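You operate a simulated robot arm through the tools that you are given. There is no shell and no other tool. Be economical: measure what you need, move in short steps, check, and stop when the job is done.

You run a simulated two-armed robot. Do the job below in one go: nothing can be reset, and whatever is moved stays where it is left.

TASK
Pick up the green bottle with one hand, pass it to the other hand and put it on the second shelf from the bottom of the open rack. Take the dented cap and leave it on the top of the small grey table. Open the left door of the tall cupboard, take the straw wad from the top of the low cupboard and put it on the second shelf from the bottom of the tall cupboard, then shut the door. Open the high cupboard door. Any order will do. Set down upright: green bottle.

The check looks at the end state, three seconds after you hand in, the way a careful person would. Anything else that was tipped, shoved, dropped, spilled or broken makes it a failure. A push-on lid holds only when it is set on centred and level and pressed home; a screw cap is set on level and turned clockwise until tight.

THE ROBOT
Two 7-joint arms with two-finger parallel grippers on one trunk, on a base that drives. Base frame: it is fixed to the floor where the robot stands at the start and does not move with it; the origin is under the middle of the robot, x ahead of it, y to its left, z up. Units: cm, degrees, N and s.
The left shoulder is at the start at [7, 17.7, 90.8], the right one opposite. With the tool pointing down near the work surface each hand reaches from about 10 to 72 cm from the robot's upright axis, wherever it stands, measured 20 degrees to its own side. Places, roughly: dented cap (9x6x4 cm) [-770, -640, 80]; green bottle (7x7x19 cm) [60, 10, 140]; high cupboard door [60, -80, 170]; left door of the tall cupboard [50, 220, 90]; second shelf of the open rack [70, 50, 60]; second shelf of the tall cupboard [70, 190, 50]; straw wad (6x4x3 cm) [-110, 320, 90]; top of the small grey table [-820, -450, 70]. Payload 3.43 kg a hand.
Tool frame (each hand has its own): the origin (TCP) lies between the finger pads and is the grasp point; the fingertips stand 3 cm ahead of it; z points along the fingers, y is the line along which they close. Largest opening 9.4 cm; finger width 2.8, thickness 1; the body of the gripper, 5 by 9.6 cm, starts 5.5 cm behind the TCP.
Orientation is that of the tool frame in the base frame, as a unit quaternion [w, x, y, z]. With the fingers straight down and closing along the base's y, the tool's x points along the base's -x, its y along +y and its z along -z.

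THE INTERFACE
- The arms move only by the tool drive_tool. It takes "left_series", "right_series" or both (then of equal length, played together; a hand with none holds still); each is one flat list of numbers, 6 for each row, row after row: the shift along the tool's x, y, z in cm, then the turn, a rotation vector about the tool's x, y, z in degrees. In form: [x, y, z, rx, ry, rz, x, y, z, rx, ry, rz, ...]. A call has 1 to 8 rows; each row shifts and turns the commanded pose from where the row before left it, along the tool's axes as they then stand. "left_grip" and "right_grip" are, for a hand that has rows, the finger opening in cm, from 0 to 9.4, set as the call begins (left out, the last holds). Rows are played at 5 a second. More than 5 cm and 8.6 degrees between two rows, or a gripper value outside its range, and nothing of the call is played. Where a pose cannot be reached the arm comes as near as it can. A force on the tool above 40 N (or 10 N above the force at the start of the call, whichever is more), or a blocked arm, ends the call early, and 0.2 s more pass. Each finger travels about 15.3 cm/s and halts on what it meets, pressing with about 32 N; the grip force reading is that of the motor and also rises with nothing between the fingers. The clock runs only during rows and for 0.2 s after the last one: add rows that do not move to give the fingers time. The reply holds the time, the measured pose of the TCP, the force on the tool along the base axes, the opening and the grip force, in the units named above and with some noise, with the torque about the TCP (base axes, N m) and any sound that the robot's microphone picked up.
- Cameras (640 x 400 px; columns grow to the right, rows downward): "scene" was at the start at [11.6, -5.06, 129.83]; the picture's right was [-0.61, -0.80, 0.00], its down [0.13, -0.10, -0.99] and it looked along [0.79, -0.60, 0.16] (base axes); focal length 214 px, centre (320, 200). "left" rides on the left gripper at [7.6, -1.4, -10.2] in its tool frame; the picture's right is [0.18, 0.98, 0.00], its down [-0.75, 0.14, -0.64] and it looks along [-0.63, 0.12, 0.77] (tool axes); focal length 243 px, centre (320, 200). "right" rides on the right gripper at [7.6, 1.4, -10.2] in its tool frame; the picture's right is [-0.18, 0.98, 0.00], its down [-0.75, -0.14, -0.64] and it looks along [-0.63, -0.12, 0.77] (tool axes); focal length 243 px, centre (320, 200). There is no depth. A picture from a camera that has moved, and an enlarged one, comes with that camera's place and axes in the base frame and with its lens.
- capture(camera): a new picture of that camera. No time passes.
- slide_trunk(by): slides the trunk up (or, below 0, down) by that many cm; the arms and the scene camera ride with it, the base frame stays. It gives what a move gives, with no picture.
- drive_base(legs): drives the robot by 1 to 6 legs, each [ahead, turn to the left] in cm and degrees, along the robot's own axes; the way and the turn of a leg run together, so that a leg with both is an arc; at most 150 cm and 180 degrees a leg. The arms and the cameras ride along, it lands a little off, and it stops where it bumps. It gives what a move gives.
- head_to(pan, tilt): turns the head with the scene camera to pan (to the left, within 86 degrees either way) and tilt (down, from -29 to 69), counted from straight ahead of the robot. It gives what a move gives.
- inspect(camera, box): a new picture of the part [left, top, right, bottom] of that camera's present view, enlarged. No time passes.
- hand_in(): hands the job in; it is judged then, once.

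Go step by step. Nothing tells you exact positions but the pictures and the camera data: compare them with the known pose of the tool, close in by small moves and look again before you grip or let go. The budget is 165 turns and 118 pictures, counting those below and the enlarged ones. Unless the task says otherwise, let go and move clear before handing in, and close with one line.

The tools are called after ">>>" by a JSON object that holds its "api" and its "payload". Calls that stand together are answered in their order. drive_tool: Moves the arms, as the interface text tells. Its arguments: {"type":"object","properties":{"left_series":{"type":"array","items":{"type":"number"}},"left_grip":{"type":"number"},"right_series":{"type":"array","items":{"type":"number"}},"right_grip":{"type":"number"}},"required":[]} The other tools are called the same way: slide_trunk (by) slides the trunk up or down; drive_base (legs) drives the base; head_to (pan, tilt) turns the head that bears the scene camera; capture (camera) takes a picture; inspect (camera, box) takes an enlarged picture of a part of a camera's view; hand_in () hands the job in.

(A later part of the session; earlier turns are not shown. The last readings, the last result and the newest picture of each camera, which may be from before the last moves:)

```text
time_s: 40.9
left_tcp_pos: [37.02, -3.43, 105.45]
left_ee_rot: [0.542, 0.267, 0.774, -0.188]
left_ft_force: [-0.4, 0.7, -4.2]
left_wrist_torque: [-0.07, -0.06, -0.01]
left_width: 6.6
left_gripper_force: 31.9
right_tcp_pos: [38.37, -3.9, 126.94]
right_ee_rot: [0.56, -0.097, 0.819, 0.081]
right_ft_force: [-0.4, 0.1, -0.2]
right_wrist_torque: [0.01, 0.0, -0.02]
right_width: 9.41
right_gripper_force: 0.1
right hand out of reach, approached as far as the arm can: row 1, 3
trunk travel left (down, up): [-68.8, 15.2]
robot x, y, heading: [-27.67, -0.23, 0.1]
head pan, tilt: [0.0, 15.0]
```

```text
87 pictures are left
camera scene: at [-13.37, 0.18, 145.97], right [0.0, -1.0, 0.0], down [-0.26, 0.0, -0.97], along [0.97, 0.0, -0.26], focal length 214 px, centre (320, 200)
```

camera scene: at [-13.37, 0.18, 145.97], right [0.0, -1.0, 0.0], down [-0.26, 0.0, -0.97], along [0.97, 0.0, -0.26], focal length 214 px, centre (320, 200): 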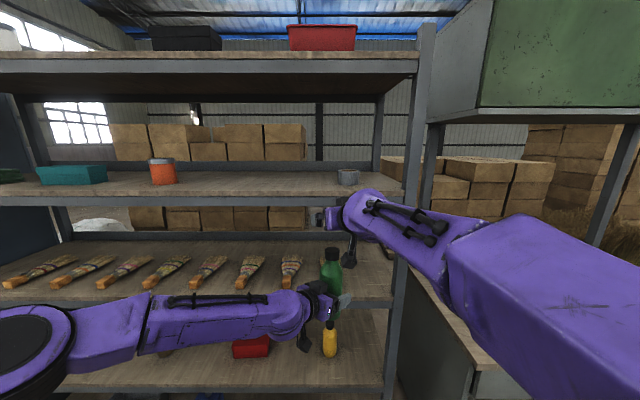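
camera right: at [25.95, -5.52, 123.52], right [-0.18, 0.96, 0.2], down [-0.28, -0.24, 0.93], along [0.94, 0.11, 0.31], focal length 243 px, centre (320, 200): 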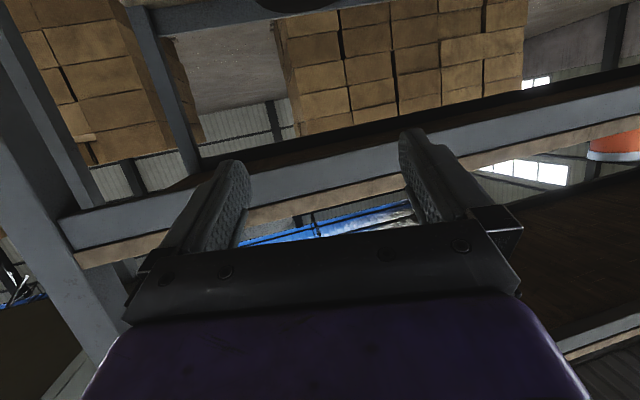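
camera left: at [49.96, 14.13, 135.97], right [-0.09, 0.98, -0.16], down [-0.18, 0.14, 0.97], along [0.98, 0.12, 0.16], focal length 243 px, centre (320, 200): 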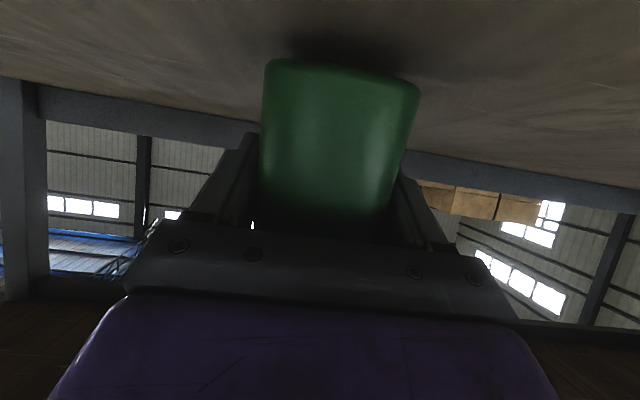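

The right hand is above the cap and centred within about 1.5 cm. I'll go halfway down and check.

>>> {"api": "drive_tool", "payload": {"right_series": [2.11, 0.4, 0.5, 0, 0, 0, 2.11, 0.4, 0.5, 0, 0, 0]}}

>>> {"api": "capture", "payload": {"camera": "right"}}

>>> {"api": "inspect", "payload": {"camera": "scene", "box": [260, 180, 420, 340]}}

```text
time_s: 41.5
left_tcp_pos: [37.12, -3.54, 105.41]
left_ee_rot: [0.542, 0.267, 0.775, -0.186]
left_ft_force: [0.6, 0.0, -4.3]
left_wrist_torque: [-0.06, -0.01, 0.01]
left_width: 6.6
left_gripper_force: 31.4
right_tcp_pos: [37.15, -2.42, 122.08]
right_ee_rot: [0.558, -0.108, 0.819, 0.074]
right_ft_force: [0.1, -1.0, 0.1]
right_wrist_torque: [-0.01, -0.02, 0.02]
right_width: 9.41
right_gripper_force: 0.0
trunk travel left (down, up): [-68.8, 15.2]
robot x, y, heading: [-27.97, 0.02, -0.2]
head pan, tilt: [0.0, 15.0]
```

```text
86 pictures are left
camera right: at [24.94, -4.28, 118.7], right [-0.19, 0.97, 0.17], down [-0.27, -0.22, 0.94], along [0.94, 0.13, 0.31], focal length 243 px, centre (320, 200)
```

right: 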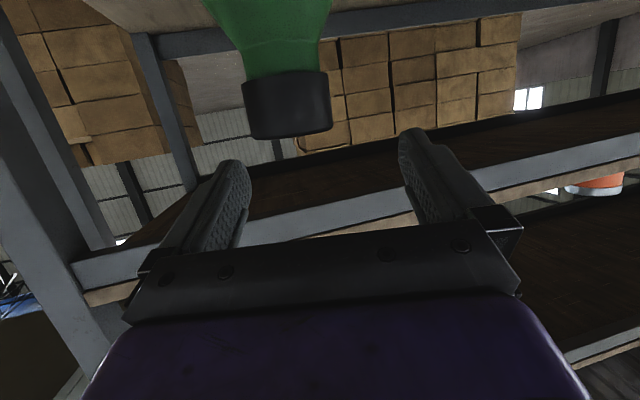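

```text
2.50 times, centred on (340, 260) of scene
camera zoom: at [-13.41, 0.01, 145.98], right [0.0, -1.0, 0.0], down [-0.26, 0.0, -0.97], along [0.97, 0.0, -0.26], focal length 536 px, centre (270, 50)
```

zoom: 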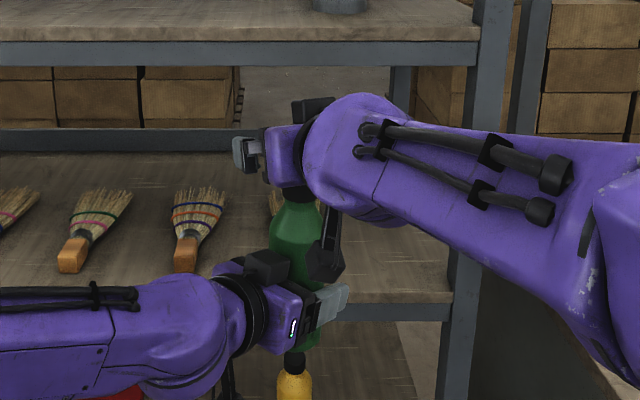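

The cap's measured centre is (36.8, -3.3, 117.8). I'll correct sideways and descend the last 4 cm.

>>> {"api": "drive_tool", "payload": {"right_series": [0, -0.74, 0, 0, 0, 0, 1.95, 0, 0.49, 0, 0, 0, 1.95, 0, 0.49, 0, 0, 0]}}

>>> {"api": "capture", "payload": {"camera": "right"}}

```text
time_s: 42.3
left_tcp_pos: [37.15, -3.43, 105.39]
left_ee_rot: [0.542, 0.267, 0.775, -0.186]
left_ft_force: [0.3, 0.4, -4.4]
left_wrist_torque: [-0.02, 0.02, 0.02]
left_width: 6.59
left_gripper_force: 32.3
right_tcp_pos: [36.93, -3.15, 118.01]
right_ee_rot: [0.558, -0.108, 0.819, 0.074]
right_ft_force: [-0.4, -1.0, 0.2]
right_wrist_torque: [-0.04, -0.03, 0.0]
right_width: 9.38
right_gripper_force: 0.0
trunk travel left (down, up): [-68.8, 15.2]
robot x, y, heading: [-27.51, 0.11, -0.0]
head pan, tilt: [0.0, 15.0]
```

```text
84 pictures are left
camera right: at [24.62, -5.03, 114.69], right [-0.19, 0.97, 0.17], down [-0.27, -0.22, 0.94], along [0.94, 0.13, 0.31], focal length 243 px, centre (320, 200)
```

right: 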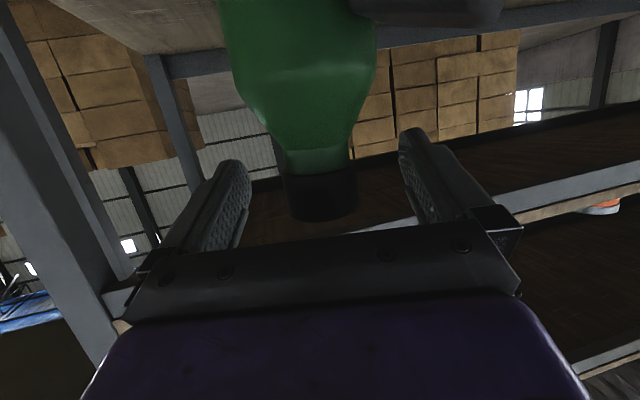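

The cap is centred between the right fingers, so I'll close on it.

>>> {"api": "drive_tool", "payload": {"right_series": [0, 0, 0, 0, 0, 0, 0, 0, 0, 0, 0, 0, 0, 0, 0, 0, 0, 0, 0, 0, 0, 0, 0, 0], "right_grip": 1.5}}

>>> {"api": "capture", "payload": {"camera": "right"}}

```text
time_s: 43.3
left_tcp_pos: [36.98, -3.63, 105.5]
left_ee_rot: [0.543, 0.267, 0.774, -0.187]
left_ft_force: [2.9, -6.3, -3.5]
left_wrist_torque: [0.59, 0.19, 0.09]
left_width: 6.59
left_gripper_force: 32.2
right_tcp_pos: [36.96, -3.17, 117.99]
right_ee_rot: [0.558, -0.108, 0.82, 0.073]
right_ft_force: [-3.3, 7.3, -1.5]
right_wrist_torque: [0.3, 0.21, -0.09]
right_width: 4.17
right_gripper_force: 31.9
trunk travel left (down, up): [-68.8, 15.2]
robot x, y, heading: [-28.07, -0.4, 0.3]
head pan, tilt: [0.0, 15.0]
```

```text
83 pictures are left
camera right: at [24.6, -5.01, 114.7], right [-0.19, 0.97, 0.17], down [-0.27, -0.22, 0.94], along [0.94, 0.13, 0.31], focal length 243 px, centre (320, 200)
```

right: 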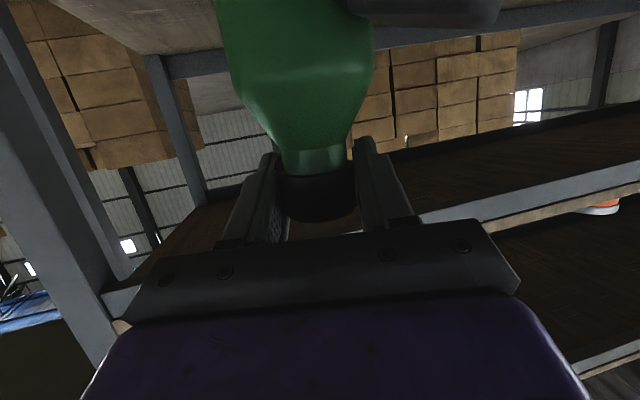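

The cap is gripped at 4.2 cm. I'll open the left hand and check that the bottle hangs from the right.

>>> {"api": "drive_tool", "payload": {"left_series": [0, 0, 0, 0, 0, 0, 0, 0, 0, 0, 0, 0], "left_grip": 9.4}}

>>> {"api": "drive_tool", "payload": {"left_series": [0, 0, -4, 0, 0, 0, 0, 0, -4, 0, 0, 0, 0, 0, -4, 0, 0, 0]}}

>>> {"api": "capture", "payload": {"camera": "scene"}}

```text
time_s: 43.9
left_tcp_pos: [37.09, -3.46, 105.42]
left_ee_rot: [0.542, 0.266, 0.775, -0.186]
left_ft_force: [0.5, 1.0, -0.5]
left_wrist_torque: [-0.01, 0.01, 0.0]
left_width: 9.41
left_gripper_force: 0.0
right_tcp_pos: [36.88, -3.21, 118.09]
right_ee_rot: [0.558, -0.108, 0.82, 0.073]
right_ft_force: [-0.9, 0.6, 0.1]
right_wrist_torque: [0.0, -0.01, 0.0]
right_width: 4.19
right_gripper_force: 31.6
trunk travel left (down, up): [-68.8, 15.2]
robot x, y, heading: [-28.16, -0.09, -0.4]
head pan, tilt: [0.0, 15.0]
```

```text
time_s: 44.7
left_tcp_pos: [27.93, 3.54, 109.58]
left_ee_rot: [0.542, 0.267, 0.775, -0.186]
left_ft_force: [-0.3, -0.1, -0.3]
left_wrist_torque: [0.03, 0.03, 0.02]
left_width: 9.41
left_gripper_force: 0.0
right_tcp_pos: [36.88, -3.17, 118.11]
right_ee_rot: [0.559, -0.108, 0.819, 0.073]
right_ft_force: [0.0, 0.3, 0.0]
right_wrist_torque: [0.02, -0.01, 0.02]
right_width: 4.15
right_gripper_force: 31.6
trunk travel left (down, up): [-68.8, 15.2]
robot x, y, heading: [-28.04, -0.19, -0.0]
head pan, tilt: [0.0, 15.0]
```

```text
82 pictures are left
camera scene: at [-13.67, 0.17, 146.0], right [0.0, -1.0, 0.0], down [-0.26, 0.0, -0.97], along [0.97, 0.0, -0.26], focal length 214 px, centre (320, 200)
```

scene: 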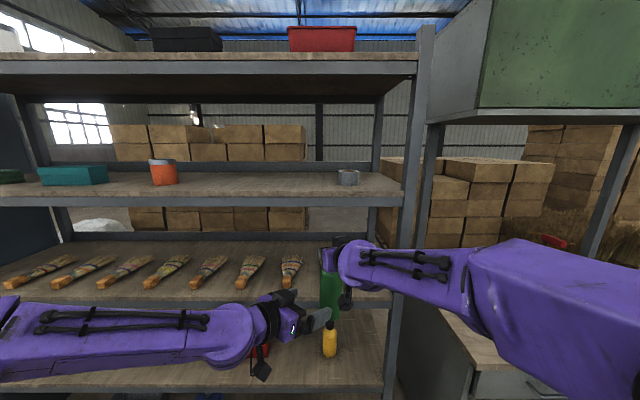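

>>> {"api": "capture", "payload": {"camera": "right"}}

>>> {"api": "inspect", "payload": {"camera": "scene", "box": [260, 220, 400, 360]}}

```text
81 pictures are left
camera right: at [24.47, -5.0, 114.78], right [-0.19, 0.97, 0.17], down [-0.28, -0.22, 0.94], along [0.94, 0.13, 0.31], focal length 243 px, centre (320, 200)
```

right: 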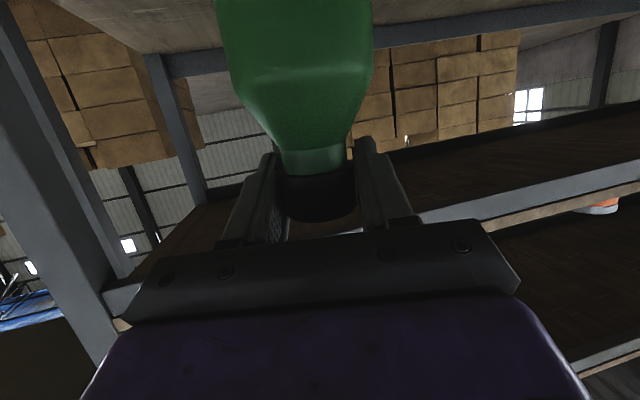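

```text
2.86 times, centred on (330, 290) of scene
camera zoom: at [-13.67, 0.17, 146.0], right [0.0, -1.0, 0.0], down [-0.26, 0.0, -0.97], along [0.97, 0.0, -0.26], focal length 613 px, centre (291, -57)
```

zoom: 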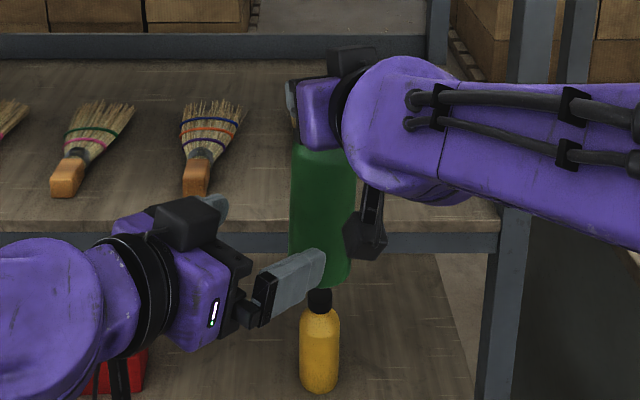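

The handover worked: the bottle hangs upright from the right hand. I'll clear the left hand to the side and shift the right hand toward y≈9.5, the middle of the free stretch on the second shelf.

>>> {"api": "drive_tool", "payload": {"left_series": [1.09, 3.1, -2.99, 0, 0, 0, 1.09, 3.1, -2.99, 0, 0, 0, 1.09, 3.1, -2.99, 0, 0, 0, 1.09, 3.1, -2.99, 0, 0, 0, 1.09, 3.1, -2.99, 0, 0, 0]}}

>>> {"api": "drive_tool", "payload": {"right_series": [-0.3, 3.06, 0.77, 0, 0, 0, -0.3, 3.06, 0.77, 0, 0, 0, -0.3, 3.06, 0.77, 0, 0, 0, -0.3, 3.06, 0.77, 0, 0, 0]}}

>>> {"api": "slide_trunk", "payload": {"by": -34}}

>>> {"api": "head_to", "payload": {"pan": 0, "tilt": 20}}

>>> {"api": "capture", "payload": {"camera": "scene"}}

```text
time_s: 45.9
left_tcp_pos: [25.08, 25.94, 109.5]
left_ee_rot: [0.542, 0.265, 0.774, -0.189]
left_ft_force: [0.2, 0.5, 0.3]
left_wrist_torque: [0.0, -0.01, -0.02]
left_width: 9.38
left_gripper_force: 0.1
left hand out of reach, approached as far as the arm can: row 4
right_tcp_pos: [36.97, -2.77, 118.13]
right_ee_rot: [0.558, -0.109, 0.82, 0.072]
right_ft_force: [0.4, 0.1, 0.1]
right_wrist_torque: [-0.02, -0.02, 0.0]
right_width: 4.2
right_gripper_force: 32.4
trunk travel left (down, up): [-68.8, 15.2]
robot x, y, heading: [-27.89, 0.15, -0.0]
head pan, tilt: [0.0, 15.0]
```

```text
time_s: 46.9
left_tcp_pos: [25.21, 25.68, 109.45]
left_ee_rot: [0.541, 0.267, 0.775, -0.188]
left_ft_force: [0.1, 0.5, -0.3]
left_wrist_torque: [-0.03, -0.01, 0.01]
left_width: 9.38
left_gripper_force: 0.0
right_tcp_pos: [37.15, 8.51, 117.93]
right_ee_rot: [0.558, -0.109, 0.82, 0.072]
right_ft_force: [0.7, 0.6, -4.4]
right_wrist_torque: [0.0, -0.06, -0.01]
right_width: 4.2
right_gripper_force: 32.1
right hand out of reach, approached as far as the arm can: row 2
trunk travel left (down, up): [-68.8, 15.2]
robot x, y, heading: [-27.87, -0.25, -0.2]
head pan, tilt: [0.0, 15.0]
```

```text
time_s: 50.3
left_tcp_pos: [25.17, 25.48, 75.62]
left_ee_rot: [0.543, 0.266, 0.775, -0.186]
left_ft_force: [-0.7, -1.0, -1.0]
left_wrist_torque: [-0.02, 0.03, 0.01]
left_width: 9.4
left_gripper_force: 0.1
right_tcp_pos: [37.07, 8.28, 84.18]
right_ee_rot: [0.558, -0.107, 0.82, 0.073]
right_ft_force: [-0.2, 0.2, -3.6]
right_wrist_torque: [-0.01, -0.03, 0.03]
right_width: 4.18
right_gripper_force: 32.5
trunk travel left (down, up): [-34.8, 49.2]
robot x, y, heading: [-27.96, -0.01, -0.0]
head pan, tilt: [0.0, 15.0]
```

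```text
time_s: 50.9
left_tcp_pos: [25.04, 25.55, 75.64]
left_ee_rot: [0.542, 0.267, 0.774, -0.187]
left_ft_force: [0.3, 0.3, -0.1]
left_wrist_torque: [0.03, -0.03, 0.03]
left_width: 9.39
left_gripper_force: 0.0
right_tcp_pos: [37.15, 8.31, 84.13]
right_ee_rot: [0.558, -0.108, 0.819, 0.073]
right_ft_force: [-0.2, 0.1, -3.1]
right_wrist_torque: [-0.01, -0.02, -0.02]
right_width: 4.19
right_gripper_force: 32.0
trunk travel left (down, up): [-34.8, 49.2]
robot x, y, heading: [-28.05, -0.06, -0.2]
head pan, tilt: [0.0, 20.0]
```

```text
79 pictures are left
camera scene: at [-13.54, 0.12, 111.18], right [0.0, -1.0, 0.0], down [-0.34, 0.0, -0.94], along [0.94, 0.0, -0.34], focal length 214 px, centre (320, 200)
```

scene: 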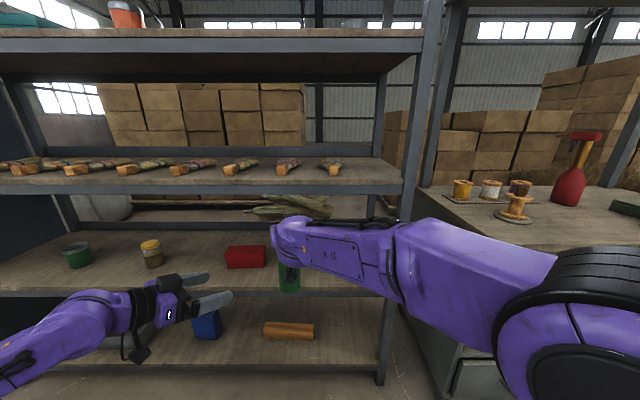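

The second shelf's top is at about z≈55, and the free gap between the red cylinder and the yellow bottle is centred near y≈9.5. I'll lower the trunk a bit more and then drive in.

>>> {"api": "slide_trunk", "payload": {"by": -7}}

>>> {"api": "drive_base", "payload": {"legs": [[12, 0]]}}

>>> {"api": "capture", "payload": {"camera": "right"}}

>>> {"api": "capture", "payload": {"camera": "left"}}

```text
time_s: 52.0
left_tcp_pos: [25.18, 25.59, 68.67]
left_ee_rot: [0.542, 0.267, 0.774, -0.187]
left_ft_force: [0.1, 0.0, 0.0]
left_wrist_torque: [-0.01, 0.02, -0.03]
left_width: 9.41
left_gripper_force: 0.2
right_tcp_pos: [37.07, 8.41, 77.09]
right_ee_rot: [0.558, -0.107, 0.82, 0.073]
right_ft_force: [0.8, -0.4, -3.6]
right_wrist_torque: [0.0, -0.01, 0.0]
right_width: 4.14
right_gripper_force: 31.7
trunk travel left (down, up): [-27.8, 56.2]
robot x, y, heading: [-27.92, -0.02, 0.1]
head pan, tilt: [0.0, 20.0]
```

```text
time_s: 53.2
left_tcp_pos: [37.24, 25.53, 68.63]
left_ee_rot: [0.542, 0.267, 0.775, -0.187]
left_ft_force: [-0.8, -0.2, 0.0]
left_wrist_torque: [-0.01, -0.01, -0.01]
left_width: 9.42
left_gripper_force: 0.0
right_tcp_pos: [49.22, 8.18, 77.14]
right_ee_rot: [0.558, -0.108, 0.819, 0.073]
right_ft_force: [-0.5, -0.2, -4.1]
right_wrist_torque: [0.01, -0.01, 0.01]
right_width: 4.15
right_gripper_force: 31.8
trunk travel left (down, up): [-27.8, 56.2]
robot x, y, heading: [-15.53, -0.21, 0.2]
head pan, tilt: [0.0, 20.0]
```

```text
78 pictures are left
camera right: at [36.86, 6.45, 73.8], right [-0.19, 0.97, 0.17], down [-0.27, -0.22, 0.94], along [0.94, 0.13, 0.31], focal length 243 px, centre (320, 200)
```

right: 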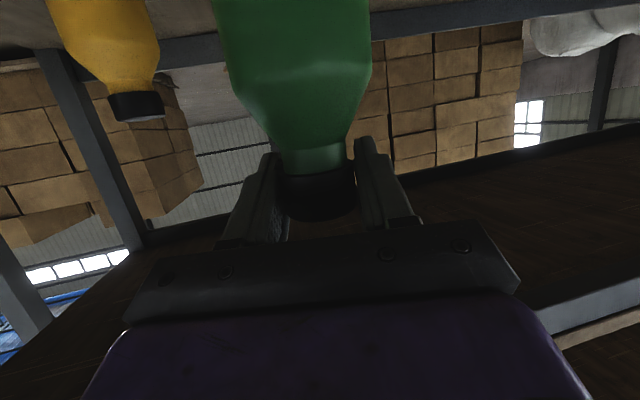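

```text
77 pictures are left
camera left: at [26.75, 31.94, 64.79], right [0.56, 0.81, -0.17], down [-0.18, 0.32, 0.93], along [0.81, -0.48, 0.33], focal length 243 px, centre (320, 200)
```

left: 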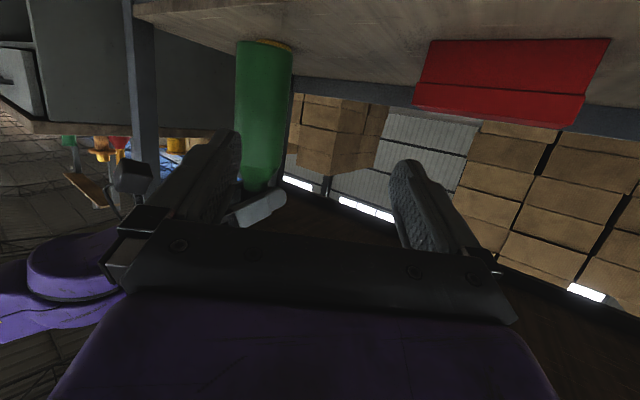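

The bottle hangs upright about 3–4 cm above the shelf, clear of its neighbours. I'll drive in another 7.5 cm.

>>> {"api": "drive_base", "payload": {"legs": [[7.5, 0]]}}

>>> {"api": "inspect", "payload": {"camera": "left", "box": [80, 0, 400, 200]}}

```text
time_s: 54.3
left_tcp_pos: [44.83, 25.41, 68.59]
left_ee_rot: [0.541, 0.267, 0.775, -0.187]
left_ft_force: [-0.6, -0.2, -0.2]
left_wrist_torque: [-0.04, 0.01, 0.01]
left_width: 9.41
left_gripper_force: 0.0
right_tcp_pos: [56.61, 8.29, 77.06]
right_ee_rot: [0.558, -0.107, 0.82, 0.072]
right_ft_force: [0.1, 0.6, -4.8]
right_wrist_torque: [0.01, -0.03, 0.0]
right_width: 4.16
right_gripper_force: 31.7
trunk travel left (down, up): [-27.8, 56.2]
robot x, y, heading: [-8.26, 0.11, -0.0]
head pan, tilt: [0.0, 20.0]
```

```text
2.00 times, centred on (240, 100) of left
camera zoom: at [34.2, 31.95, 64.78], right [0.56, 0.81, -0.17], down [-0.18, 0.32, 0.93], along [0.81, -0.48, 0.33], focal length 485 px, centre (480, 400)
```

zoom: 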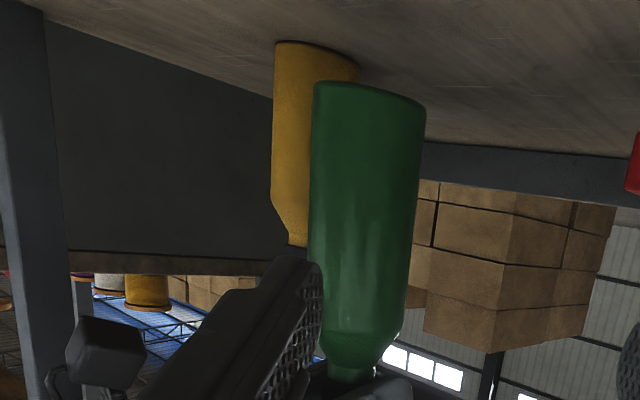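

The green bottle is parallel to the yellow one, about 4.5 cm above the shelf. I'll lower 3.5 cm.

>>> {"api": "drive_tool", "payload": {"right_series": [0.93, 0, 0.366, 0, 0, 0, 0.93, 0, 0.366, 0, 0, 0, 0.93, 0, 0.366, 0, 0, 0, 0.47, 0, 0.183, 0, 0, 0]}}

>>> {"api": "inspect", "payload": {"camera": "left", "box": [80, 0, 400, 200]}}

```text
time_s: 55.3
left_tcp_pos: [44.61, 25.58, 68.64]
left_ee_rot: [0.542, 0.267, 0.774, -0.188]
left_ft_force: [0.0, -0.7, 0.4]
left_wrist_torque: [0.01, 0.02, 0.0]
left_width: 9.39
left_gripper_force: 0.1
right_tcp_pos: [56.57, 8.21, 73.55]
right_ee_rot: [0.558, -0.107, 0.82, 0.072]
right_ft_force: [0.0, -0.8, -3.9]
right_wrist_torque: [0.02, 0.0, -0.01]
right_width: 4.16
right_gripper_force: 32.1
trunk travel left (down, up): [-27.8, 56.2]
robot x, y, heading: [-8.27, -0.26, -0.1]
head pan, tilt: [0.0, 20.0]
```

```text
2.00 times, centred on (240, 100) of left
camera zoom: at [34.15, 31.95, 64.82], right [0.56, 0.81, -0.17], down [-0.18, 0.32, 0.93], along [0.81, -0.48, 0.33], focal length 485 px, centre (480, 400)
```

zoom: 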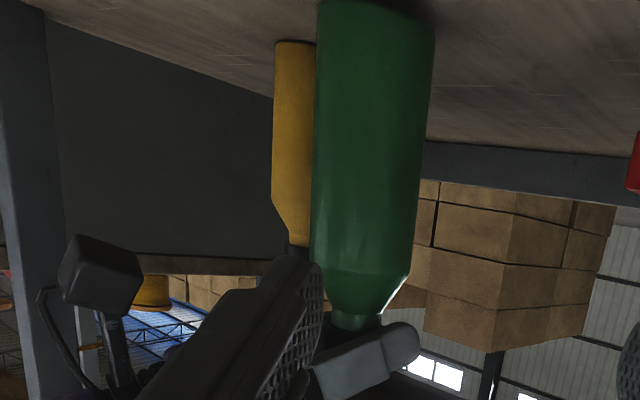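

>>> {"api": "drive_tool", "payload": {"right_series": [0.37, 0, 0.146, 0, 0, 0, 0.37, 0, 0.146, 0, 0, 0]}}

```text
time_s: 55.9
left_tcp_pos: [44.6, 25.42, 68.78]
left_ee_rot: [0.543, 0.267, 0.774, -0.187]
left_ft_force: [-0.7, -1.1, -0.4]
left_wrist_torque: [-0.01, -0.02, 0.0]
left_width: 9.4
left_gripper_force: 0.1
right_tcp_pos: [56.64, 8.24, 73.02]
right_ee_rot: [0.559, -0.107, 0.819, 0.072]
right_ft_force: [1.5, 0.4, 2.0]
right_wrist_torque: [-0.01, -0.29, 0.02]
right_width: 4.17
right_gripper_force: 32.2
trunk travel left (down, up): [-27.8, 56.2]
robot x, y, heading: [-8.47, -0.06, 0.0]
head pan, tilt: [0.0, 20.0]
```

The bottle touches the shelf: the force went from -4 to +2 N. I'll open the right hand and check before withdrawing.

>>> {"api": "drive_tool", "payload": {"right_series": [0, 0, 0, 0, 0, 0, 0, 0, 0, 0, 0, 0], "right_grip": 8.6}}

>>> {"api": "capture", "payload": {"camera": "right"}}

>>> {"api": "inspect", "payload": {"camera": "left", "box": [80, 0, 400, 200]}}

```text
time_s: 56.5
left_tcp_pos: [44.61, 25.55, 68.66]
left_ee_rot: [0.543, 0.267, 0.774, -0.188]
left_ft_force: [0.7, -0.2, -0.2]
left_wrist_torque: [0.01, -0.02, -0.02]
left_width: 9.41
left_gripper_force: 0.0
right_tcp_pos: [56.58, 8.29, 72.88]
right_ee_rot: [0.558, -0.108, 0.82, 0.073]
right_ft_force: [0.5, -0.7, 0.5]
right_wrist_torque: [0.03, -0.01, -0.02]
right_width: 8.59
right_gripper_force: 0.0
trunk travel left (down, up): [-27.8, 56.2]
robot x, y, heading: [-8.51, -0.05, 0.3]
head pan, tilt: [0.0, 20.0]
```

```text
74 pictures are left
camera right: at [44.27, 6.46, 69.56], right [-0.19, 0.97, 0.17], down [-0.27, -0.22, 0.94], along [0.94, 0.13, 0.31], focal length 243 px, centre (320, 200)
```

right: 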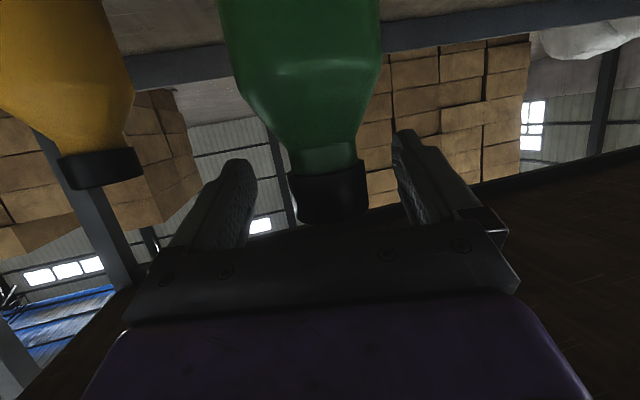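

```text
2.00 times, centred on (240, 100) of left
camera zoom: at [34.12, 31.94, 64.85], right [0.56, 0.81, -0.17], down [-0.19, 0.32, 0.93], along [0.81, -0.48, 0.33], focal length 485 px, centre (480, 400)
```

zoom: 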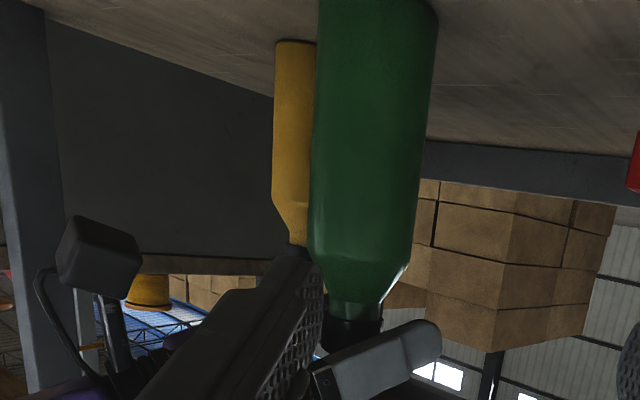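

The bottle stands by itself. I'll back the base away so the fingers clear the neck.

>>> {"api": "drive_base", "payload": {"legs": [[-20, 0]]}}

>>> {"api": "slide_trunk", "payload": {"by": 50}}

>>> {"api": "head_to", "payload": {"pan": -35, "tilt": 10}}

>>> {"api": "capture", "payload": {"camera": "scene"}}

```text
time_s: 58.1
left_tcp_pos: [24.68, 25.35, 68.64]
left_ee_rot: [0.542, 0.267, 0.775, -0.186]
left_ft_force: [-0.1, -0.1, 0.4]
left_wrist_torque: [0.0, -0.01, 0.01]
left_width: 9.41
left_gripper_force: 0.2
right_tcp_pos: [36.65, 8.28, 72.92]
right_ee_rot: [0.558, -0.108, 0.819, 0.074]
right_ft_force: [0.3, 0.2, -0.8]
right_wrist_torque: [-0.03, -0.01, 0.02]
right_width: 8.6
right_gripper_force: 0.0
trunk travel left (down, up): [-27.8, 56.2]
robot x, y, heading: [-27.96, 0.07, -0.1]
head pan, tilt: [0.0, 20.0]
```

```text
refused: 50 is not a number from -40 to 40
```

```text
time_s: 59.1
left_tcp_pos: [24.64, 25.48, 68.57]
left_ee_rot: [0.543, 0.268, 0.774, -0.188]
left_ft_force: [-1.4, 0.9, -0.2]
left_wrist_torque: [-0.01, -0.03, -0.01]
left_width: 9.43
left_gripper_force: 0.0
right_tcp_pos: [36.74, 8.29, 72.96]
right_ee_rot: [0.558, -0.108, 0.819, 0.073]
right_ft_force: [0.0, 0.6, 0.5]
right_wrist_torque: [0.01, 0.01, 0.04]
right_width: 8.56
right_gripper_force: 0.1
trunk travel left (down, up): [-27.8, 56.2]
robot x, y, heading: [-27.72, 0.1, -0.1]
head pan, tilt: [-35.0, 10.0]
```

```text
72 pictures are left
camera scene: at [-15.74, -5.23, 105.81], right [-0.57, -0.82, 0.0], down [-0.14, 0.1, -0.98], along [0.81, -0.56, -0.17], focal length 214 px, centre (320, 200)
```

scene: 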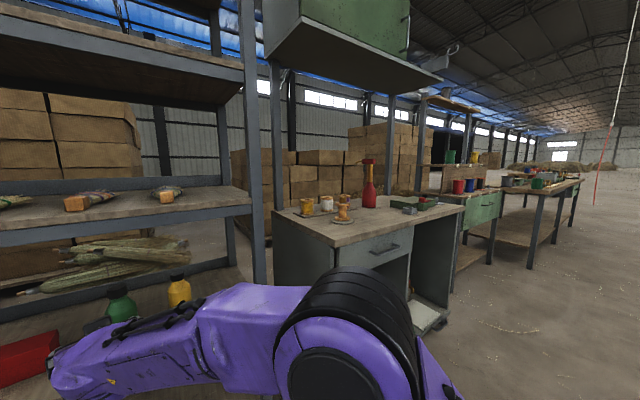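

The bottle is placed. Next is the high cupboard door: its front is at x≈60, y from -50 to -115, z from 156 to 191, and the handle is on the right edge. I'll raise the trunk and drive along the aisle to it.

>>> {"api": "slide_trunk", "payload": {"by": 40}}

>>> {"api": "drive_base", "payload": {"legs": [[0, -90]]}}

>>> {"api": "head_to", "payload": {"pan": 0, "tilt": 15}}

>>> {"api": "capture", "payload": {"camera": "scene"}}

```text
time_s: 62.9
left_tcp_pos: [24.65, 25.59, 108.56]
left_ee_rot: [0.542, 0.267, 0.775, -0.186]
left_ft_force: [0.0, 0.5, 0.6]
left_wrist_torque: [-0.04, 0.02, 0.0]
left_width: 9.41
left_gripper_force: 0.1
right_tcp_pos: [36.71, 8.36, 112.9]
right_ee_rot: [0.558, -0.108, 0.819, 0.074]
right_ft_force: [-0.4, -0.7, -0.2]
right_wrist_torque: [0.01, 0.0, -0.01]
right_width: 8.6
right_gripper_force: 0.0
trunk travel left (down, up): [-67.8, 16.2]
robot x, y, heading: [-28.41, 0.19, 0.2]
head pan, tilt: [-35.0, 10.0]
```

```text
time_s: 67.1
left_tcp_pos: [-2.95, -52.94, 108.6]
left_ee_rot: [0.25, 0.737, 0.357, -0.516]
left_ft_force: [-0.3, 0.4, -0.1]
left_wrist_torque: [0.02, -0.01, 0.0]
left_width: 9.4
left_gripper_force: 0.1
right_tcp_pos: [-20.19, -64.81, 112.85]
right_ee_rot: [0.446, 0.504, 0.655, -0.344]
right_ft_force: [-0.2, -0.3, 0.2]
right_wrist_torque: [0.03, 0.0, 0.01]
right_width: 8.6
right_gripper_force: 0.1
trunk travel left (down, up): [-67.8, 16.2]
robot x, y, heading: [-28.16, -0.22, -90.0]
head pan, tilt: [-35.0, 10.0]
```

```text
time_s: 68.2
left_tcp_pos: [-2.99, -52.93, 108.66]
left_ee_rot: [0.249, 0.738, 0.356, -0.517]
left_ft_force: [0.6, 0.7, 0.2]
left_wrist_torque: [-0.02, -0.01, 0.01]
left_width: 9.4
left_gripper_force: 0.0
right_tcp_pos: [-20.1, -65.02, 113.02]
right_ee_rot: [0.445, 0.505, 0.654, -0.344]
right_ft_force: [0.2, 0.4, 0.3]
right_wrist_torque: [-0.03, 0.02, 0.02]
right_width: 8.61
right_gripper_force: 0.0
trunk travel left (down, up): [-67.8, 16.2]
robot x, y, heading: [-28.42, 0.05, -90.1]
head pan, tilt: [0.0, 15.0]
```

```text
71 pictures are left
camera scene: at [-28.42, -14.27, 145.0], right [-1.0, 0.01, 0.0], down [0.0, 0.26, -0.97], along [-0.01, -0.97, -0.26], focal length 214 px, centre (320, 200)
```

scene: 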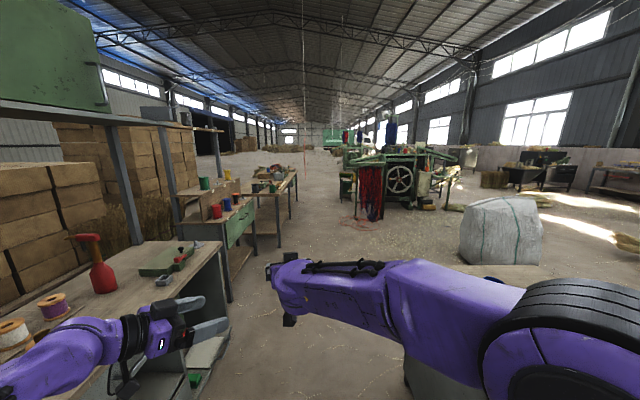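

The way is clear. I'll drive 88 cm along, turn back to face the cupboard and raise the trunk fully.

>>> {"api": "drive_base", "payload": {"legs": [[88, 0], [0, 90]]}}

>>> {"api": "slide_trunk", "payload": {"by": 16}}

>>> {"api": "head_to", "payload": {"pan": -10, "tilt": -5}}

>>> {"api": "capture", "payload": {"camera": "scene"}}

```text
time_s: 76.6
left_tcp_pos: [24.47, -63.15, 108.69]
left_ee_rot: [0.54, 0.275, 0.772, -0.193]
left_ft_force: [0.7, 1.1, -0.3]
left_wrist_torque: [0.0, 0.0, 0.01]
left_width: 9.4
left_gripper_force: 0.0
right_tcp_pos: [36.04, -80.54, 112.86]
right_ee_rot: [0.559, -0.1, 0.82, 0.068]
right_ft_force: [-0.2, -0.5, -0.7]
right_wrist_torque: [-0.03, -0.02, 0.01]
right_width: 8.61
right_gripper_force: 0.0
trunk travel left (down, up): [-67.8, 16.2]
robot x, y, heading: [-29.07, -87.46, -1.2]
head pan, tilt: [0.0, 15.0]
```

```text
time_s: 78.4
left_tcp_pos: [24.39, -63.17, 124.68]
left_ee_rot: [0.541, 0.273, 0.772, -0.192]
left_ft_force: [0.5, -0.7, 0.4]
left_wrist_torque: [0.01, -0.01, 0.01]
left_width: 9.42
left_gripper_force: 0.1
right_tcp_pos: [36.16, -80.56, 128.98]
right_ee_rot: [0.559, -0.1, 0.821, 0.067]
right_ft_force: [0.1, 0.1, 0.1]
right_wrist_torque: [0.02, 0.0, 0.0]
right_width: 8.63
right_gripper_force: 0.0
trunk travel left (down, up): [-83.8, 0.2]
robot x, y, heading: [-29.18, -87.82, -1.2]
head pan, tilt: [0.0, 15.0]
```

```text
time_s: 79.2
left_tcp_pos: [24.37, -63.09, 124.71]
left_ee_rot: [0.541, 0.274, 0.772, -0.193]
left_ft_force: [0.4, -0.3, 0.2]
left_wrist_torque: [0.01, 0.0, 0.03]
left_width: 9.39
left_gripper_force: 0.0
right_tcp_pos: [36.12, -80.61, 128.82]
right_ee_rot: [0.559, -0.1, 0.82, 0.068]
right_ft_force: [-0.2, 0.4, -0.1]
right_wrist_torque: [0.01, 0.02, -0.01]
right_width: 8.59
right_gripper_force: 0.0
trunk travel left (down, up): [-83.8, 0.2]
robot x, y, heading: [-29.07, -87.59, -0.9]
head pan, tilt: [-10.0, -5.0]
```

```text
70 pictures are left
camera scene: at [-15.45, -89.33, 164.18], right [-0.19, -0.98, 0.0], down [0.08, -0.02, -1.0], along [0.98, -0.19, 0.09], focal length 214 px, centre (320, 200)
```

scene: 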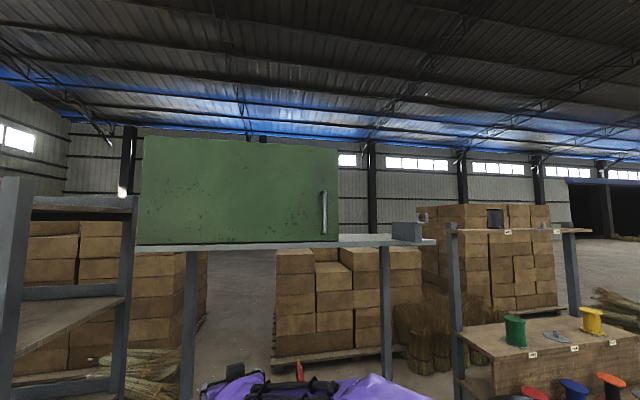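

The handle is a vertical bar near (57, -104.5), z from 159 to 173. I'll level the right tool, straighten it, and begin moving it up and over.

>>> {"api": "drive_tool", "payload": {"right_series": [0, -2, 0, 0, -7.1, 0, 0, -2, 0, 0, -7.1, 0, 0, -2, 0, 0, -7.1, 0, -3, -2, 0, 7, 0, 0, -3, -2, 0, 7, 0, 0, -4, -2.4, -0.6, 0, 0, 0, -4, -2.4, -0.6, 0, 0, 0, -4, -2.4, -0.6, 0, 0, 0], "right_grip": 8}}

```text
time_s: 81.0
left_tcp_pos: [24.38, -63.1, 124.69]
left_ee_rot: [0.541, 0.274, 0.772, -0.192]
left_ft_force: [-0.1, 0.2, 0.8]
left_wrist_torque: [0.03, -0.01, 0.0]
left_width: 9.41
left_gripper_force: 0.0
right_tcp_pos: [36.36, -97.51, 147.1]
right_ee_rot: [0.707, -0.001, 0.708, 0.0]
right_ft_force: [-0.7, 0.0, -0.5]
right_wrist_torque: [0.01, 0.02, 0.02]
right_width: 8.0
right_gripper_force: 0.0
trunk travel left (down, up): [-83.8, 0.2]
robot x, y, heading: [-28.83, -87.55, -0.9]
head pan, tilt: [-10.0, -5.0]
```

>>> {"api": "drive_tool", "payload": {"right_series": [-3.8, -1.4, -0.5, 0, 0, 0, -3.8, -1.4, -0.5, 0, 0, 0, -3.8, -1.4, -0.5, 0, 0, 0, -3.8, -1.4, -0.5, 0, 0, 0, -3.8, -1.4, -0.5, 0, 0, 0]}}

>>> {"api": "capture", "payload": {"camera": "right"}}

>>> {"api": "capture", "payload": {"camera": "scene"}}

```text
time_s: 82.2
left_tcp_pos: [24.44, -63.36, 124.78]
left_ee_rot: [0.541, 0.275, 0.771, -0.192]
left_ft_force: [-1.0, 0.5, 0.1]
left_wrist_torque: [0.0, -0.04, 0.01]
left_width: 9.4
left_gripper_force: 0.1
right_tcp_pos: [34.1, -104.63, 166.03]
right_ee_rot: [0.706, 0.001, 0.708, 0.0]
right_ft_force: [-0.4, 0.0, 0.1]
right_wrist_torque: [-0.03, 0.02, 0.03]
right_width: 8.01
right_gripper_force: 0.1
trunk travel left (down, up): [-83.8, 0.2]
robot x, y, heading: [-28.68, -87.76, -1.0]
head pan, tilt: [-10.0, -5.0]
```

```text
69 pictures are left
camera right: at [23.75, -103.23, 158.4], right [0.0, 0.98, 0.19], down [-0.64, -0.14, 0.76], along [0.77, -0.12, 0.63], focal length 243 px, centre (320, 200)
```

right: 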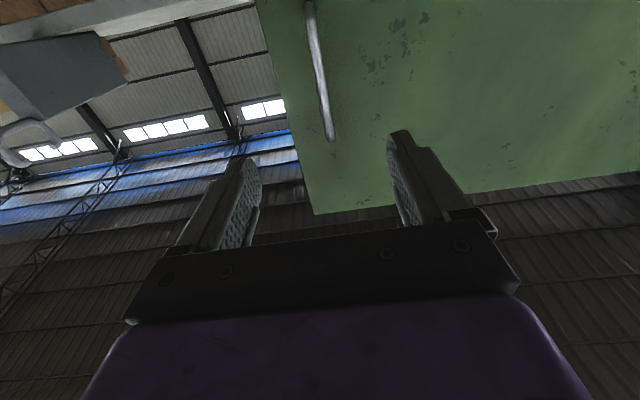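

```text
68 pictures are left
camera scene: at [-15.5, -89.56, 164.18], right [-0.19, -0.98, 0.0], down [0.09, -0.02, -1.0], along [0.98, -0.19, 0.09], focal length 214 px, centre (320, 200)
```

scene: 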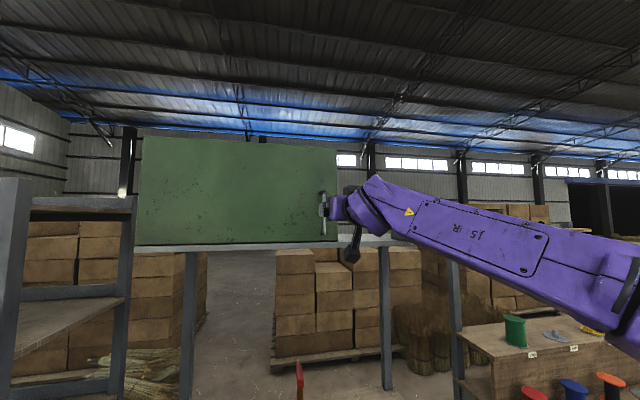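

The hand is lined up with the bar in y and z. I'll drive forward 15 cm and look again.

>>> {"api": "drive_base", "payload": {"legs": [[15, 0.9]]}}

>>> {"api": "capture", "payload": {"camera": "right"}}

>>> {"api": "inspect", "payload": {"camera": "scene", "box": [280, 150, 440, 270]}}

```text
time_s: 83.6
left_tcp_pos: [38.73, -62.53, 124.88]
left_ee_rot: [0.543, 0.268, 0.773, -0.187]
left_ft_force: [0.8, -0.1, -0.2]
left_wrist_torque: [0.02, -0.01, -0.02]
left_width: 9.4
left_gripper_force: 0.1
right_tcp_pos: [49.0, -103.65, 166.19]
right_ee_rot: [0.707, -0.006, 0.707, 0.005]
right_ft_force: [-0.2, -0.2, 0.7]
right_wrist_torque: [-0.01, 0.04, -0.01]
right_width: 7.99
right_gripper_force: 0.1
trunk travel left (down, up): [-83.8, 0.2]
robot x, y, heading: [-13.67, -87.61, -0.2]
head pan, tilt: [-10.0, -5.0]
```

```text
67 pictures are left
camera right: at [38.69, -102.35, 158.56], right [-0.01, 0.98, 0.18], down [-0.64, -0.15, 0.75], along [0.77, -0.11, 0.63], focal length 243 px, centre (320, 200)
```

right: 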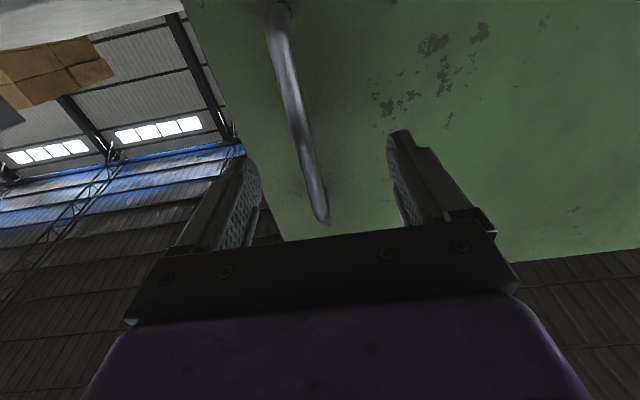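

```text
3.33 times, centred on (360, 210) of scene
camera zoom: at [-0.75, -89.33, 164.22], right [-0.18, -0.98, 0.0], down [0.09, -0.02, -1.0], along [0.98, -0.18, 0.09], focal length 715 px, centre (187, 167)
```

zoom: 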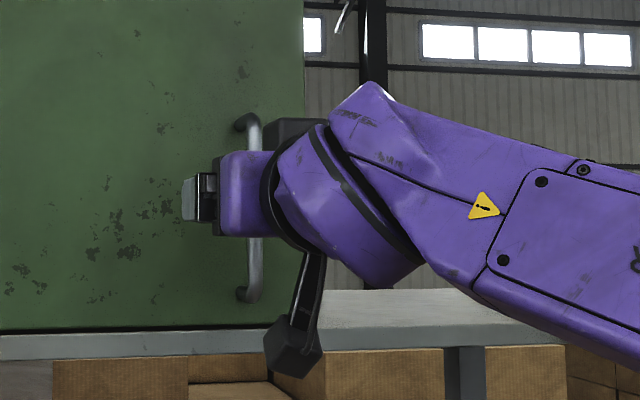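

The bar is at about (57, -105.1), so the hand is 1.4 cm too far in +y. I'll correct that, move in and look.

>>> {"api": "drive_tool", "payload": {"right_series": [0, -1.45, 0, 0, 0, 0, 0, 0, 3.4, 0, 0, 0, 0, 0, 3.4, 0, 0, 0]}}

>>> {"api": "capture", "payload": {"camera": "right"}}

```text
time_s: 84.4
left_tcp_pos: [38.72, -62.43, 124.93]
left_ee_rot: [0.543, 0.269, 0.773, -0.189]
left_ft_force: [0.1, -0.8, 0.6]
left_wrist_torque: [0.02, -0.04, -0.02]
left_width: 9.41
left_gripper_force: 0.1
right_tcp_pos: [54.36, -104.8, 166.47]
right_ee_rot: [0.705, -0.002, 0.709, 0.007]
right_ft_force: [-0.3, -0.7, -0.3]
right_wrist_torque: [-0.03, 0.03, -0.01]
right_width: 8.03
right_gripper_force: 0.1
trunk travel left (down, up): [-83.8, 0.2]
robot x, y, heading: [-13.83, -87.68, -0.1]
head pan, tilt: [-10.0, -5.0]
stopped in row 3 (right hand): the force on the tool passed its limit at 449 N (the readings are from after the stop); the commanded pose is now the measured one
```

```text
65 pictures are left
camera right: at [43.98, -103.43, 158.89], right [-0.01, 0.98, 0.19], down [-0.64, -0.15, 0.76], along [0.77, -0.11, 0.63], focal length 243 px, centre (320, 200)
```

right: 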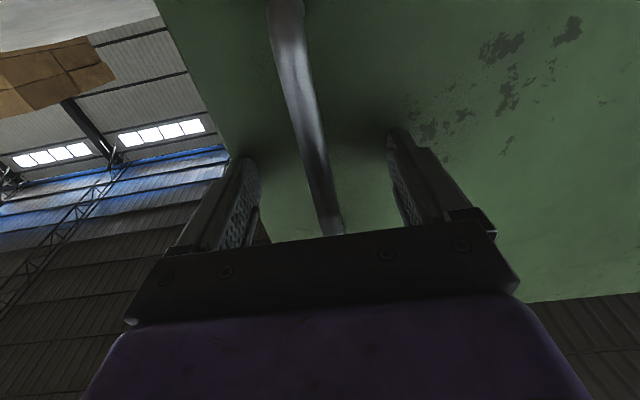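

The fingertips touched the door panel, so its face is at x≈57.5, and the bar is between the fingers. I'll back off slightly and close on the bar.

>>> {"api": "drive_tool", "payload": {"right_series": [0, 0, -0.6, 0, 0, 0, 0, 0, 0, 0, 0, 0, 0, 0, 0, 0, 0, 0, 0, 0, 0, 0, 0, 0], "right_grip": 0.5}}

>>> {"api": "capture", "payload": {"camera": "right"}}

```text
time_s: 85.4
left_tcp_pos: [39.12, -62.32, 124.69]
left_ee_rot: [0.541, 0.268, 0.774, -0.189]
left_ft_force: [0.4, 0.1, 0.4]
left_wrist_torque: [-0.02, 0.0, 0.01]
left_width: 9.4
left_gripper_force: 0.1
right_tcp_pos: [54.49, -104.52, 166.15]
right_ee_rot: [0.703, -0.003, 0.711, 0.007]
right_ft_force: [0.4, 5.6, -1.0]
right_wrist_torque: [-0.4, -0.31, -0.02]
right_width: 1.63
right_gripper_force: 45.3
trunk travel left (down, up): [-83.8, 0.2]
robot x, y, heading: [-13.84, -87.77, -0.1]
head pan, tilt: [-10.0, -5.0]
```

```text
64 pictures are left
camera right: at [44.0, -103.2, 158.61], right [-0.01, 0.98, 0.19], down [-0.63, -0.15, 0.76], along [0.77, -0.11, 0.62], focal length 243 px, centre (320, 200)
```

right: 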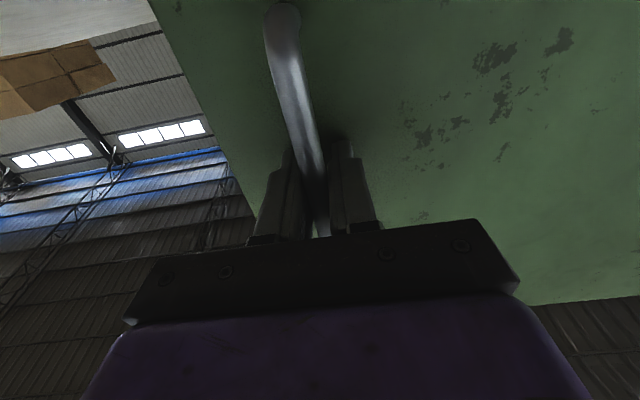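

The bar is gripped. The hinge is near (58.5, -49.3), so I'll pull along the door's arc by about 20°.

>>> {"api": "drive_tool", "payload": {"right_series": [0, 0.41, -3.85, 4, 0, 0, 0, 0.41, -3.85, 4, 0, 0, 0, 0.41, -3.85, 4, 0, 0, 0, 0.41, -3.85, 4, 0, 0, 0, 0.41, -3.85, 4, 0, 0]}}

>>> {"api": "capture", "payload": {"camera": "scene"}}

```text
time_s: 86.6
left_tcp_pos: [39.22, -62.31, 124.57]
left_ee_rot: [0.542, 0.268, 0.774, -0.189]
left_ft_force: [0.3, -0.3, -0.4]
left_wrist_torque: [0.02, 0.0, 0.0]
left_width: 9.4
left_gripper_force: 0.0
right_tcp_pos: [35.72, -100.14, 166.13]
right_ee_rot: [0.69, 0.123, 0.703, -0.119]
right_ft_force: [0.1, 3.6, -20.1]
right_wrist_torque: [-0.47, -0.96, -0.08]
right_width: 1.63
right_gripper_force: 45.2
trunk travel left (down, up): [-83.8, 0.2]
robot x, y, heading: [-13.91, -87.74, -0.4]
head pan, tilt: [-10.0, -5.0]
```

```text
63 pictures are left
camera scene: at [-0.19, -89.1, 164.13], right [-0.18, -0.98, 0.0], down [0.08, -0.02, -1.0], along [0.98, -0.18, 0.09], focal length 214 px, centre (320, 200)
```

scene: 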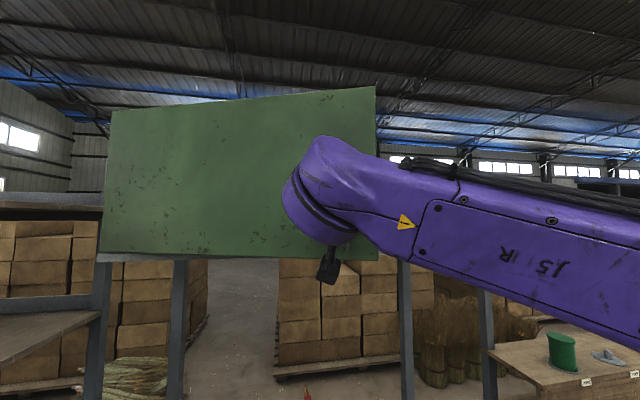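

The door is about 20° open. To make room, I'll release the bar, back the base 12 cm, and re-grip at the same spot.

>>> {"api": "drive_tool", "payload": {"right_series": [0, 0, 0, 0, 0, 0, 0, 0, 0, 0, 0, 0], "right_grip": 9}}

>>> {"api": "drive_base", "payload": {"legs": [[-12, 0]]}}

>>> {"api": "capture", "payload": {"camera": "right"}}

```text
time_s: 87.2
left_tcp_pos: [39.3, -62.48, 124.57]
left_ee_rot: [0.542, 0.268, 0.774, -0.19]
left_ft_force: [0.5, 0.9, 0.8]
left_wrist_torque: [0.01, -0.03, 0.0]
left_width: 9.43
left_gripper_force: 0.1
right_tcp_pos: [35.61, -100.31, 166.36]
right_ee_rot: [0.693, 0.122, 0.7, -0.118]
right_ft_force: [-0.4, 0.0, -0.2]
right_wrist_torque: [-0.02, 0.05, -0.01]
right_width: 8.98
right_gripper_force: 0.1
trunk travel left (down, up): [-83.8, 0.2]
robot x, y, heading: [-14.1, -87.84, -0.3]
head pan, tilt: [-10.0, -5.0]
```

```text
time_s: 88.5
left_tcp_pos: [27.37, -62.46, 124.51]
left_ee_rot: [0.541, 0.269, 0.774, -0.189]
left_ft_force: [-0.4, -0.2, 0.2]
left_wrist_torque: [-0.01, -0.01, -0.04]
left_width: 9.39
left_gripper_force: 0.0
right_tcp_pos: [23.94, -100.48, 166.28]
right_ee_rot: [0.692, 0.121, 0.702, -0.117]
right_ft_force: [0.1, -0.5, 0.6]
right_wrist_torque: [0.02, 0.0, -0.02]
right_width: 8.99
right_gripper_force: 0.0
trunk travel left (down, up): [-83.8, 0.2]
robot x, y, heading: [-25.8, -88.03, -0.2]
head pan, tilt: [-10.0, -5.0]
```

```text
62 pictures are left
camera right: at [14.5, -95.62, 158.8], right [0.33, 0.93, 0.19], down [-0.64, 0.07, 0.76], along [0.69, -0.37, 0.62], focal length 243 px, centre (320, 200)
```

right: 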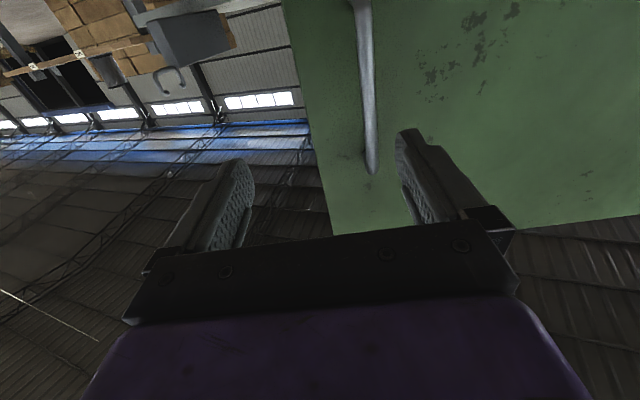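

The door stayed put and the bar is where I left it. I'll move back onto it and grip.

>>> {"api": "drive_tool", "payload": {"right_series": [0, 4.2, 0, 0, 0, 0, 0, 0, 3.5, 0, 0, 0, 0, 0, 3.5, 0, 0, 0, 0, 0, 3.5, 0, 0, 0]}}

>>> {"api": "drive_tool", "payload": {"right_series": [0, 0, 0, 0, 0, 0, 0, 0, 0, 0, 0, 0, 0, 0, 0, 0, 0, 0], "right_grip": 0.5}}

```text
time_s: 89.5
left_tcp_pos: [27.3, -62.42, 124.51]
left_ee_rot: [0.54, 0.269, 0.774, -0.189]
left_ft_force: [0.8, 0.1, -0.3]
left_wrist_torque: [-0.03, -0.01, -0.05]
left_width: 9.39
left_gripper_force: 0.1
right_tcp_pos: [35.21, -99.79, 166.1]
right_ee_rot: [0.692, 0.12, 0.702, -0.117]
right_ft_force: [-0.5, -0.5, 0.4]
right_wrist_torque: [0.0, -0.02, -0.03]
right_width: 8.99
right_gripper_force: 0.1
trunk travel left (down, up): [-83.8, 0.2]
robot x, y, heading: [-25.7, -87.86, -0.1]
head pan, tilt: [-10.0, -5.0]
```

```text
time_s: 90.3
left_tcp_pos: [27.18, -62.5, 124.69]
left_ee_rot: [0.542, 0.27, 0.773, -0.19]
left_ft_force: [-0.3, 0.4, -0.3]
left_wrist_torque: [-0.01, 0.01, 0.01]
left_width: 9.39
left_gripper_force: 0.0
right_tcp_pos: [34.94, -99.88, 166.28]
right_ee_rot: [0.693, 0.121, 0.701, -0.117]
right_ft_force: [0.6, 0.2, 1.4]
right_wrist_torque: [-0.39, -0.12, 0.04]
right_width: 1.66
right_gripper_force: 44.6
trunk travel left (down, up): [-83.8, 0.2]
robot x, y, heading: [-25.71, -87.71, -0.4]
head pan, tilt: [-10.0, -5.0]
```

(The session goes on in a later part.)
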